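You operate a simulated robot arm through the tools that you are given. There is no shell and no other tool. Be economical: measure what you need, move in short steps, check, and stop when the job is done.

You are at the controls of a simulated robot arm. One attempt, no reset.

TASK
Put the green pot from the top of the low cabinet in the white tub.

It is judged by the outcome, as a careful person would: the job done as asked, and still so three seconds after it is handed in. It fails if anything else is knocked over, pushed out of place, dropped, spilled or broken.

THE ROBOT
A 6-joint arm with a two-finger parallel gripper, fixed in place. Base frame: the origin is at the foot of the arm, x ahead of it, y to its left, z up; the work surface is at about z = 0.86. Lengths are in m, angles in degrees, forces in N, time in s.
With the tool pointing down near the work surface it reaches from about 0.24 to 0.64 m from the base axis. Its first joint turns from -66.0 to 66.0 degrees. Payload 2.7 kg.
Tool frame: the origin (TCP) lies between the finger pads and is the grasp point; the fingertips stand 0.023 m ahead of it; z points along the fingers, y is the line along which they close. Largest opening 0.094 m; finger width 0.038, thickness 0.01; the body of the gripper, 0.054 by 0.096 m, starts 0.039 m behind the TCP.
Orientation is that of the tool frame in the base frame, as a unit quaternion [x, y, z, w]. With the fingers straight down and closing along the base's y, the tool's x points along the base's -x, its y along +y and its z along -z.

THE INTERFACE
- The arm moves only by the tool jog_arm. Its arguments are lists of equal length, an entry for each row: "offset": the shift along the tool's x, y, z in units of 50 mm (1.0 is 50 mm), a list of three; "angular": the turn, a rotation vector about the tool's x, y, z in units of 4 degrees (1.0 is 4 degrees), a list of three; "gripper": the gripper command, from -1 (fully open) to 1 (shut), values between in proportion. In form: {"offset": [[x, y, z], ...], "angular": [[wx, wy, wz], ...], "gripper": [gripper, ...]}. A call has 1 to 12 rows; each row shifts and turns the commanded pose from where the row before left it, along the tool's axes as they then stand. A call with a number of a shift or a turn outside -1 to 1 is refused whole. Rows are played at 5 a second. More than 0.05 m and 8.6 degrees between two rows, or a gripper value outside its range, and nothing of the call is played. A pose out of reach is approached as far as the arm can. The call stops where the force on the tool passes 40 N (or 10 N more than at its start, if that is more) or the arm is blocked; 0.2 s more then pass. The fingers move at their own pace (about 0.045 m/s each) and stop on an object; they squeeze with about 33 N. The grip force told is the motor's: it shows also when the fingers shut on nothing. Time passes only in rows, and 0.2 s behind the last, so rows that do not move let the fingers close. The reply holds the time, the measured pose of the TCP, the force on the tool along the base axes, the opening and the grip force, in the units named above and with some noise.
- Cameras (640 x 400 px; columns grow to the right, rows downward): "scene" is fixed at [0.0581, -0.4147, 1.4192]; the picture's right is [0.91, -0.42, 0.00], its down [-0.17, -0.37, -0.91] and it looks along [0.38, 0.83, -0.41] (base axes); focal length 317 px, centre (320, 200). "wrist" rides on the gripper at [-0.039, 0, -0.044] in the tool frame; the picture's right is [0.00, -1.00, 0.00], its down [0.97, 0.00, -0.24] and it looks along [0.24, 0.00, 0.97] (tool axes); focal length 218 px, centre (320, 200). There is no depth. A picture from a camera that has moved, and an enlarged one, comes with that camera's place and axes in the base frame and with its lens.
- camera(camera): a new picture of that camera. No time passes.
- close_up(camera, box): a new picture of the part [left, top, right, bottom] of that camera's present view, enlarged. No time passes.
- hand_in(): hands the job in; it is judged then, once.

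Work in short steps. Places have to be worked out from the pictures, the camera data and where the tool is seen: move nearer, look again, correct. Check each grasp and each placing, and mend what went wrong. You have 90 turns and 38 pictures in all, those below and enlarged ones among them. Open the gripper and draw the arm clear of the work before you hand the job in, unless the task says otherwise; then end with one line.

The tools are called after "Request:" as name(argument=value, ...) on one line, values as JSON. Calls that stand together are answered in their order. jog_arm: Moves the arm, as the interface text tells. Its arguments: {"type":"object","properties":{"offset":{"type":"array","items":{"type":"array","items":{"type":"number"}}},"angular":{"type":"array","items":{"type":"array","items":{"type":"number"}}},"gripper":{"type":"array","items":{"type":"number"}}},"required":["offset","angular","gripper"]} The other tools are called the same way: camera (camera) takes a picture; close_up (camera, box) takes an enlarged picture of a part of a camera's view; hand_in () hands the job in.

At the start:

```text
clock: 0.0
tcp_pos: [0.3689, 0.2983, 1.1751]
ee_rot: [0.0, 1.0, 0.001, 0.001]
force: [0.2, 0.4, 0.2]
finger_gap: 0.0939
gripper_force: 0.0
```

scene: 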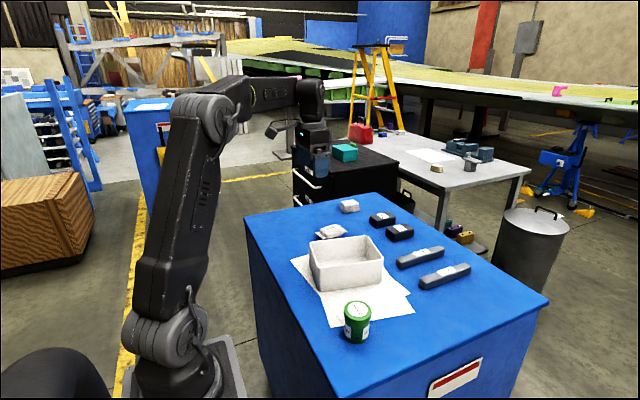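
wrist: 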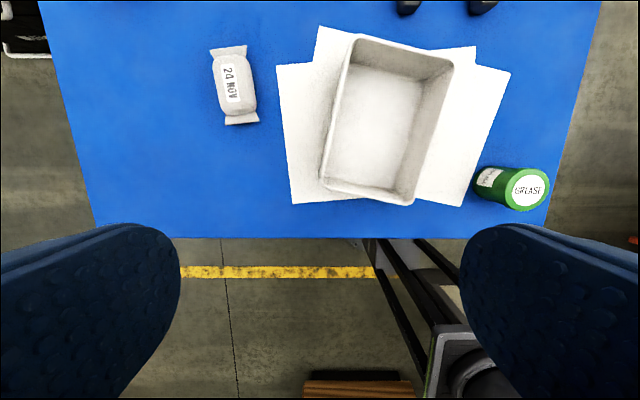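

The pot's lid is at about (0.35, 0.026, 0.938), with a diameter of about 0.05. The tub's centre is at about (0.43, 0.216). I'll move above the pot at height and then look again.

Request:
jog_arm(offset=[[0.06, -0.9, 0], [0.06, -0.9, 0], [0.06, -0.9, 0], [0.06, -0.9, 0], [0.06, -0.9, 0], [0.06, -0.94, 0], [0, 0, 0.9], [0, 0, 0.9], [0, 0, 0]], angular=[[0, 0, 0], [0, 0, 0], [0, 0, 0], [0, 0, 0], [0, 0, 0], [0, 0, 0], [0, 0, 0], [0, 0, 0], [0, 0, 0]], gripper=[-1, -1, -1, -1, -1, -1, -1, -1, -1])

Request:
camera(camera="wrist")

Request:
camera(camera="scene")

```text
clock: 2.0
tcp_pos: [0.3502, 0.0261, 1.0839]
ee_rot: [0.0, 1.0, 0.001, 0.0]
force: [-0.5, -0.4, -0.2]
finger_gap: 0.094
gripper_force: 0.0
```

```text
35 pictures are left
camera wrist: at [0.3899, 0.027, 1.1279], right [0.0, -1.0, 0.0], down [-0.97, 0.0, 0.24], along [-0.24, 0.0, -0.97], focal length 218 px, centre (320, 200)
```

wrist: 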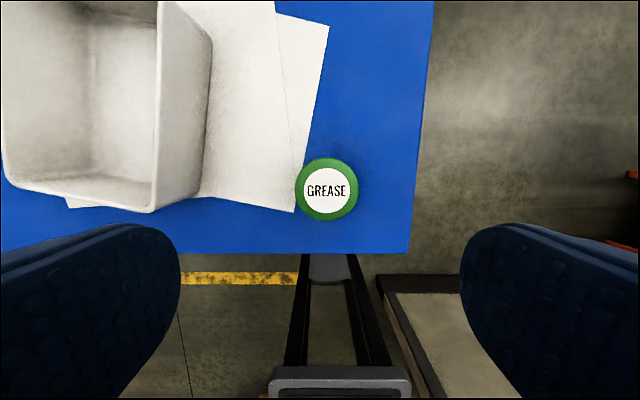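

```text
34 pictures are left
```

scene: 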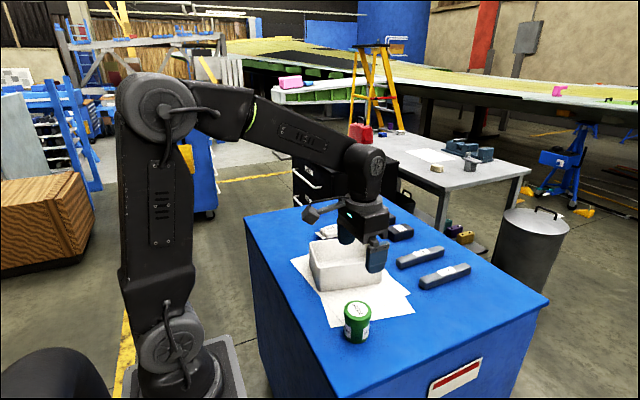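

The pot is centred at about (0.353, 0.021), so I'll shift slightly. Then I'll descend to z≈0.915, which keeps the palm above the lid.

Request:
jog_arm(offset=[[-0.06, -0.1, 0], [0, 0, 0.85], [0, 0, 0.85], [0, 0, 0.85], [0, 0, 0.4], [0, 0, 0.4], [0, 0, 0]], angular=[[0, 0, 0], [0, 0, 0], [0, 0, 0], [0, 0, 0], [0, 0, 0], [0, 0, 0], [0, 0, 0]], gripper=[-1, -1, -1, -1, -1, -1, -1])

Request:
close_up(camera="scene", box=[260, 200, 460, 360])

Request:
camera(camera="wrist")

```text
clock: 3.6
tcp_pos: [0.3545, 0.0219, 0.9162]
ee_rot: [0.0, 1.0, 0.001, 0.0]
force: [-0.2, 0.1, 0.6]
finger_gap: 0.094
gripper_force: 0.1
```

```text
2.50 times, centred on (360, 280) of scene
camera zoom: at [0.0581, -0.4147, 1.4192], right [0.91, -0.42, 0.0], down [-0.17, -0.37, -0.91], along [0.38, 0.83, -0.41], focal length 792 px, centre (220, 0)
```

zoom: 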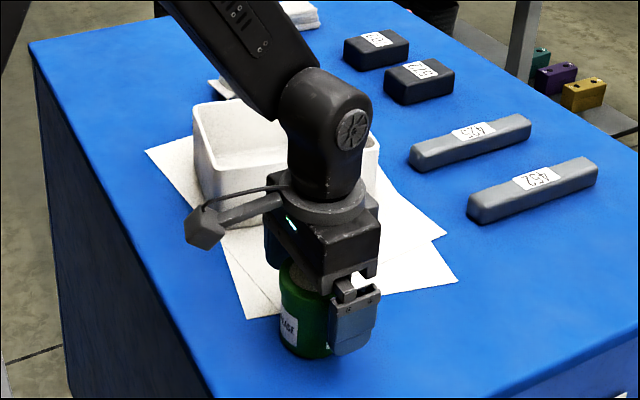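

```text
32 pictures are left
camera wrist: at [0.3926, 0.0228, 0.9608], right [0.0, -1.0, 0.0], down [-0.97, 0.0, 0.24], along [-0.24, 0.0, -0.97], focal length 218 px, centre (320, 200)
```

wrist: 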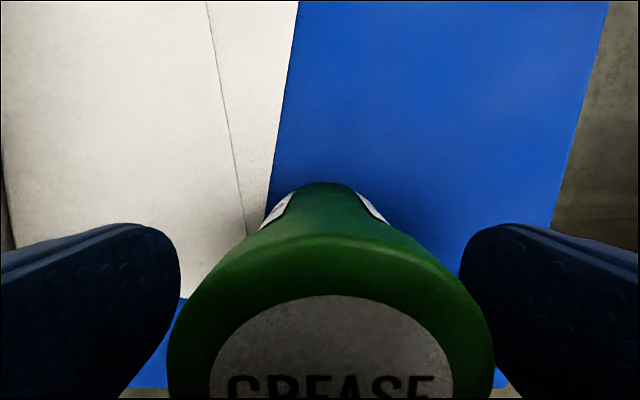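

The pot sits between the fingers and the palm is clear of the lid. I'll close the gripper.

Request:
jog_arm(offset=[[0, 0, 0], [0, 0, 0], [0, 0, 0], [0, 0, 0], [0, 0, 0], [0, 0, 0]], angular=[[0, 0, 0], [0, 0, 0], [0, 0, 0], [0, 0, 0], [0, 0, 0], [0, 0, 0]], gripper=[1, 1, 1, 1, 1, 1])

```text
clock: 5.0
tcp_pos: [0.3536, 0.0222, 0.9168]
ee_rot: [0.001, 1.0, 0.001, 0.0]
force: [-0.3, -0.9, -0.7]
finger_gap: 0.0595
gripper_force: 33.2
```

The grip holds at a 0.0595 opening. I'll lift 0.11 and check.

Request:
jog_arm(offset=[[0, 0, -0.3], [0, 0, -0.6], [0, 0, -0.7], [0, 0, -0.6], [0, 0, 0]], angular=[[0, 0, 0], [0, 0, 0], [0, 0, 0], [0, 0, 0], [0, 0, 0]], gripper=[1, 1, 1, 1, 1])

Request:
camera(camera="scene")

Request:
camera(camera="wrist")

```text
clock: 6.2
tcp_pos: [0.3541, 0.0223, 1.0288]
ee_rot: [-0.001, 1.0, 0.001, 0.0]
force: [1.0, 0.4, -1.8]
finger_gap: 0.0593
gripper_force: 33.0
```

```text
31 pictures are left
```

scene: 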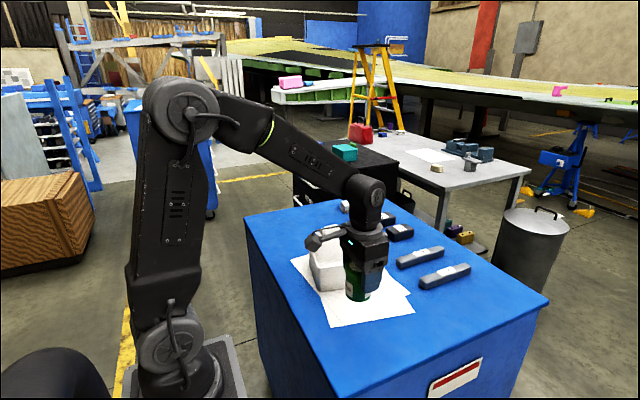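

```text
30 pictures are left
camera wrist: at [0.3926, 0.0229, 1.072], right [0.0, -1.0, 0.0], down [-0.97, 0.0, 0.24], along [-0.24, 0.0, -0.97], focal length 218 px, centre (320, 200)
```

wrist: 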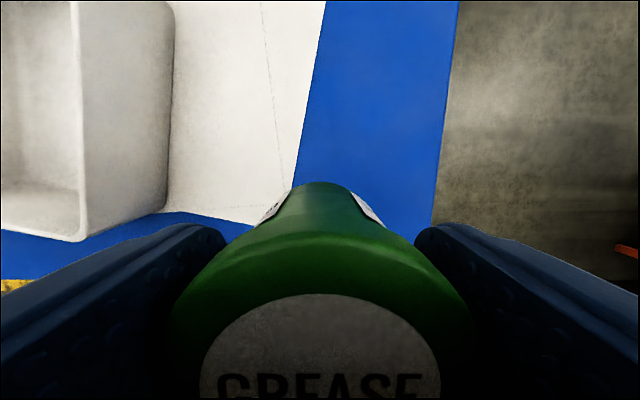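

The pot is lifted securely. From two views, the tub's rim is at z≈0.94, its centre is at about (0.428, 0.221), and its long axis is about -12° from x. I'll raise a bit more, move over the tub and start turning so the fingers will open along the long side.

Request:
jog_arm(offset=[[0, 0, -0.5], [-0.245, 0.66, 0], [-0.245, 0.66, 0], [-0.245, 0.66, 0], [-0.245, 0.66, 0], [-0.245, 0.66, 0], [-0.245, 0.67, 0], [0, 0, 0], [0, 0, 0], [0, 0, 0], [0, 0, 0], [0, 0, 0]], angular=[[0, 0, 0], [0, 0, 0], [0, 0, 0], [0, 0, 0], [0, 0, 0], [0, 0, 0], [0, 0, 0], [0, 0, -0.98], [0, 0, -0.98], [0, 0, -0.98], [0, 0, -0.98], [0, 0, -0.98]], gripper=[1, 1, 1, 1, 1, 1, 1, 1, 1, 1, 1, 1])

Request:
camera(camera="wrist")

Request:
camera(camera="scene")

```text
clock: 8.8
tcp_pos: [0.4282, 0.221, 1.0524]
ee_rot: [-0.171, 0.985, 0.002, 0.0]
force: [1.0, -0.4, -1.3]
finger_gap: 0.0592
gripper_force: 33.4
```

```text
29 pictures are left
camera wrist: at [0.4635, 0.2344, 1.0964], right [0.34, -0.94, 0.0], down [-0.91, -0.33, 0.24], along [-0.23, -0.08, -0.97], focal length 218 px, centre (320, 200)
```

wrist: 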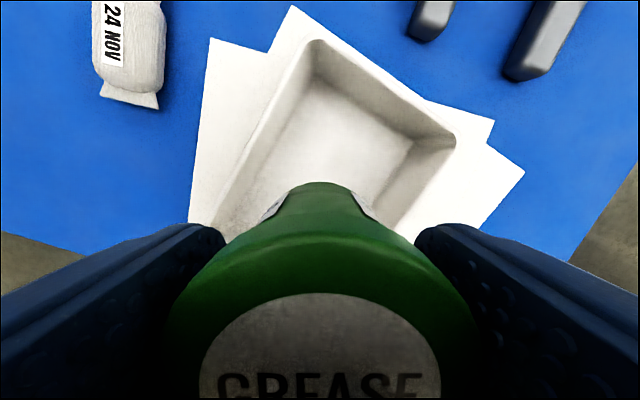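

```text
28 pictures are left
```

scene: 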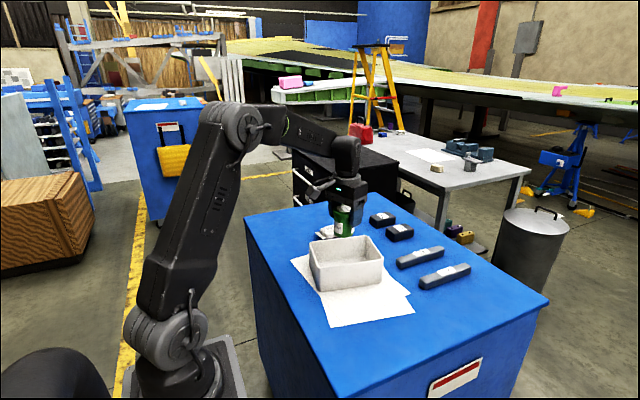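

The turn goes the right way and nothing is touched. I'll continue it.

Request:
jog_arm(offset=[[0, 0, 0], [0, 0, 0], [0, 0, 0], [0, 0, 0], [0, 0, 0], [0, 0, 0], [0, 0, 0], [0, 0, 0], [0, 0, 0], [0, 0, 0], [0, 0, 0], [0, 0, 0]], angular=[[0, 0, -1], [0, 0, -1], [0, 0, -1], [0, 0, -1], [0, 0, -1], [0, 0, -1], [0, 0, -1], [0, 0, -1], [0, 0, -1], [0, 0, -1], [0, 0, -1], [0, 0, -1]], gripper=[1, 1, 1, 1, 1, 1, 1, 1, 1, 1, 1, 1])

Request:
jog_arm(offset=[[0, 0, 0], [0, 0, 0], [0, 0, 0], [0, 0, 0]], angular=[[0, 0, -1], [0, 0, -1], [0, 0, -0.6], [0, 0, 0]], gripper=[1, 1, 1, 1])

Request:
camera(camera="wrist")

Request:
close_up(camera="scene", box=[260, 170, 460, 330])

```text
clock: 11.4
tcp_pos: [0.4274, 0.2197, 1.0527]
ee_rot: [-0.557, 0.831, 0.001, 0.001]
force: [0.2, -0.1, -1.1]
finger_gap: 0.0592
gripper_force: 32.5
```

```text
clock: 12.4
tcp_pos: [0.4274, 0.2196, 1.053]
ee_rot: [-0.63, 0.777, 0.001, 0.001]
force: [-0.3, 0.5, -2.0]
finger_gap: 0.0591
gripper_force: 33.2
```

```text
27 pictures are left
camera wrist: at [0.435, 0.2593, 1.0967], right [0.98, -0.21, 0.0], down [-0.2, -0.95, 0.24], along [-0.05, -0.23, -0.97], focal length 218 px, centre (320, 200)
```

wrist: 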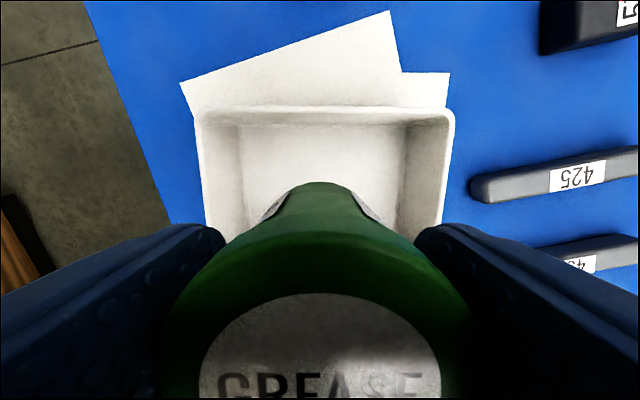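

```text
2.50 times, centred on (360, 250) of scene
camera zoom: at [0.0581, -0.4147, 1.4192], right [0.91, -0.42, 0.0], down [-0.17, -0.37, -0.91], along [0.38, 0.83, -0.41], focal length 792 px, centre (220, 75)
```

zoom: 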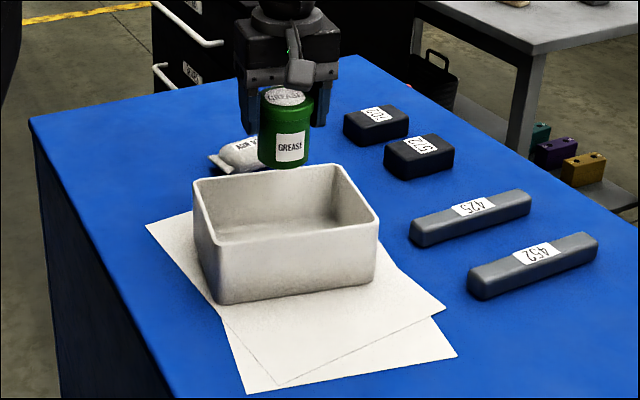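

The pot is aligned with the tub, whose centre is at about (0.426, 0.224). I'll make a small correction and lower it most of the way.

Request:
jog_arm(offset=[[-0.08, 0, 0], [0, 0, 0.6], [0, 0, 0.6], [0, 0, 0.5], [0, 0, 0.5], [0, 0, 0]], angular=[[0, 0, 0], [0, 0, 0], [0, 0, 0], [0, 0, 0], [0, 0, 0], [0, 0, 0]], gripper=[1, 1, 1, 1, 1, 1])

Request:
close_up(camera="scene", box=[260, 170, 460, 330])

Request:
camera(camera="wrist")

```text
clock: 13.8
tcp_pos: [0.4283, 0.2243, 0.9421]
ee_rot: [-0.629, 0.777, 0.001, 0.001]
force: [0.7, 0.8, -1.0]
finger_gap: 0.0595
gripper_force: 32.5
```

```text
2.50 times, centred on (360, 250) of scene
camera zoom: at [0.0581, -0.4147, 1.4192], right [0.91, -0.42, 0.0], down [-0.17, -0.37, -0.91], along [0.38, 0.83, -0.41], focal length 792 px, centre (220, 75)
```

zoom: 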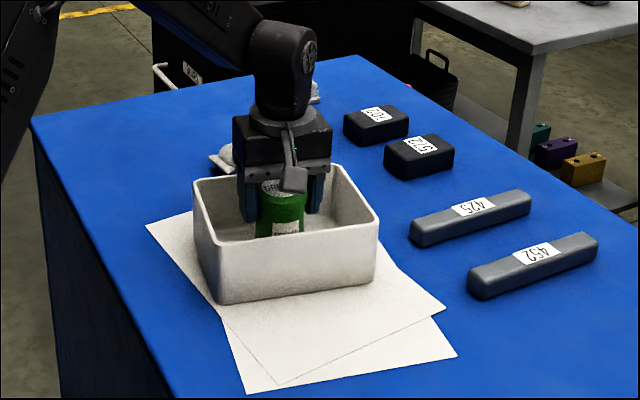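

```text
24 pictures are left
camera wrist: at [0.4359, 0.2628, 0.9866], right [0.98, -0.21, 0.0], down [-0.2, -0.95, 0.24], along [-0.05, -0.23, -0.97], focal length 218 px, centre (320, 200)
```

wrist: 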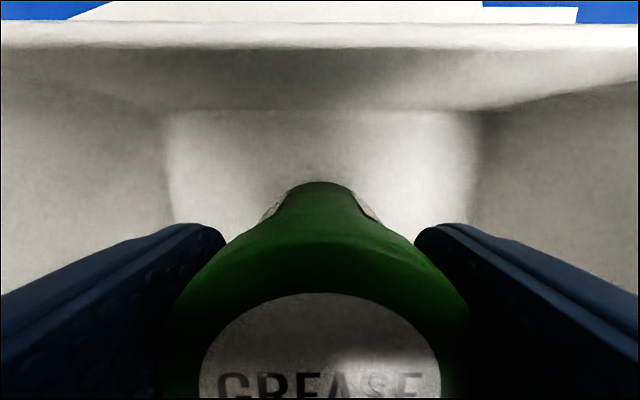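

There is good clearance on all sides. I'll lower in small steps until contact shows.

Request:
jog_arm(offset=[[0, 0, 0.15], [0, 0, 0.1], [0, 0, 0.05], [0, 0, 0]], angular=[[0, 0, 0], [0, 0, 0], [0, 0, 0], [0, 0, 0]], gripper=[1, 1, 1, 1])

```text
clock: 14.8
tcp_pos: [0.4275, 0.2233, 0.9272]
ee_rot: [-0.63, 0.777, 0.001, 0.0]
force: [-0.4, 0.2, -1.1]
finger_gap: 0.0589
gripper_force: 33.0
```

No contact yet, so I'll go down in 1 mm steps.

Request:
jog_arm(offset=[[0, 0, 0.03], [0, 0, 0.03], [0, 0, 0.03], [0, 0, 0]], angular=[[0, 0, 0], [0, 0, 0], [0, 0, 0], [0, 0, 0]], gripper=[1, 1, 1, 1])

```text
clock: 15.8
tcp_pos: [0.4282, 0.2239, 0.924]
ee_rot: [-0.63, 0.777, 0.0, 0.001]
force: [-1.6, -0.6, 2.9]
finger_gap: 0.0591
gripper_force: 33.3
```

The force has risen slightly, which suggests first contact. One small step more should confirm it.

Request:
jog_arm(offset=[[0, 0, 0.02], [0, 0, 0]], angular=[[0, 0, 0], [0, 0, 0]], gripper=[1, 1])

```text
clock: 16.4
tcp_pos: [0.4281, 0.2232, 0.9235]
ee_rot: [-0.629, 0.777, 0.0, 0.0]
force: [-3.3, -2.7, 12.5]
finger_gap: 0.059
gripper_force: 33.0
```

The pot rests on the tub floor. I'll open the gripper, with room along the long side, and lift away.

Request:
jog_arm(offset=[[0, 0, 0], [0, 0, 0], [0, 0, 0], [0, 0, 0], [0, 0, -0.3], [0, 0, -0.7], [0, 0, -0.9], [0, 0, -0.9], [0, 0, -0.9], [0, 0, 0]], angular=[[0, 0, 0], [0, 0, 0], [0, 0, 0], [0, 0, 0], [0, 0, 0], [0, 0, 0], [0, 0, 0], [0, 0, 0], [0, 0, 0], [0, 0, 0]], gripper=[-0.4, -0.8, -0.8, -0.8, -0.8, -0.8, -0.8, -0.8, -0.8, -0.8])

Request:
camera(camera="wrist")

Request:
camera(camera="scene")

```text
clock: 18.6
tcp_pos: [0.4278, 0.2232, 1.1074]
ee_rot: [-0.629, 0.777, 0.001, 0.0]
force: [1.3, 0.7, -1.1]
finger_gap: 0.0845
gripper_force: 0.2
```

```text
23 pictures are left
camera wrist: at [0.436, 0.2634, 1.1522], right [0.98, -0.21, 0.0], down [-0.2, -0.95, 0.24], along [-0.05, -0.23, -0.97], focal length 218 px, centre (320, 200)
```

wrist: 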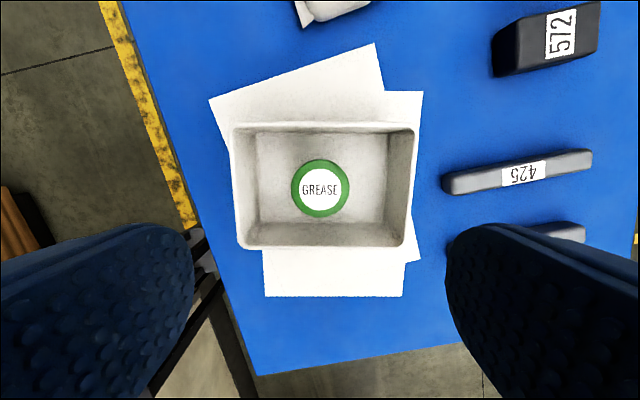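

```text
22 pictures are left
```

scene: 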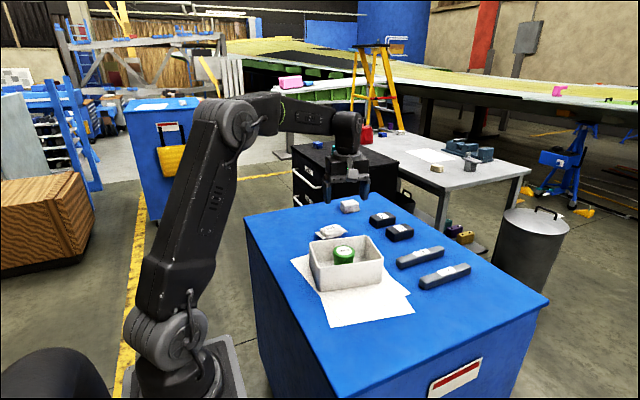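

The pot stands upright in the tub, the tub hasn't moved, and the other items are undisturbed. The gripper is open and well clear, so I'm handing in.

Request:
hand_in()

```text
The job is handed in.
```

The green grease pot is standing upright in the white tub. Nothing else was moved, and I handed the job in with the gripper open and clear of the tub.
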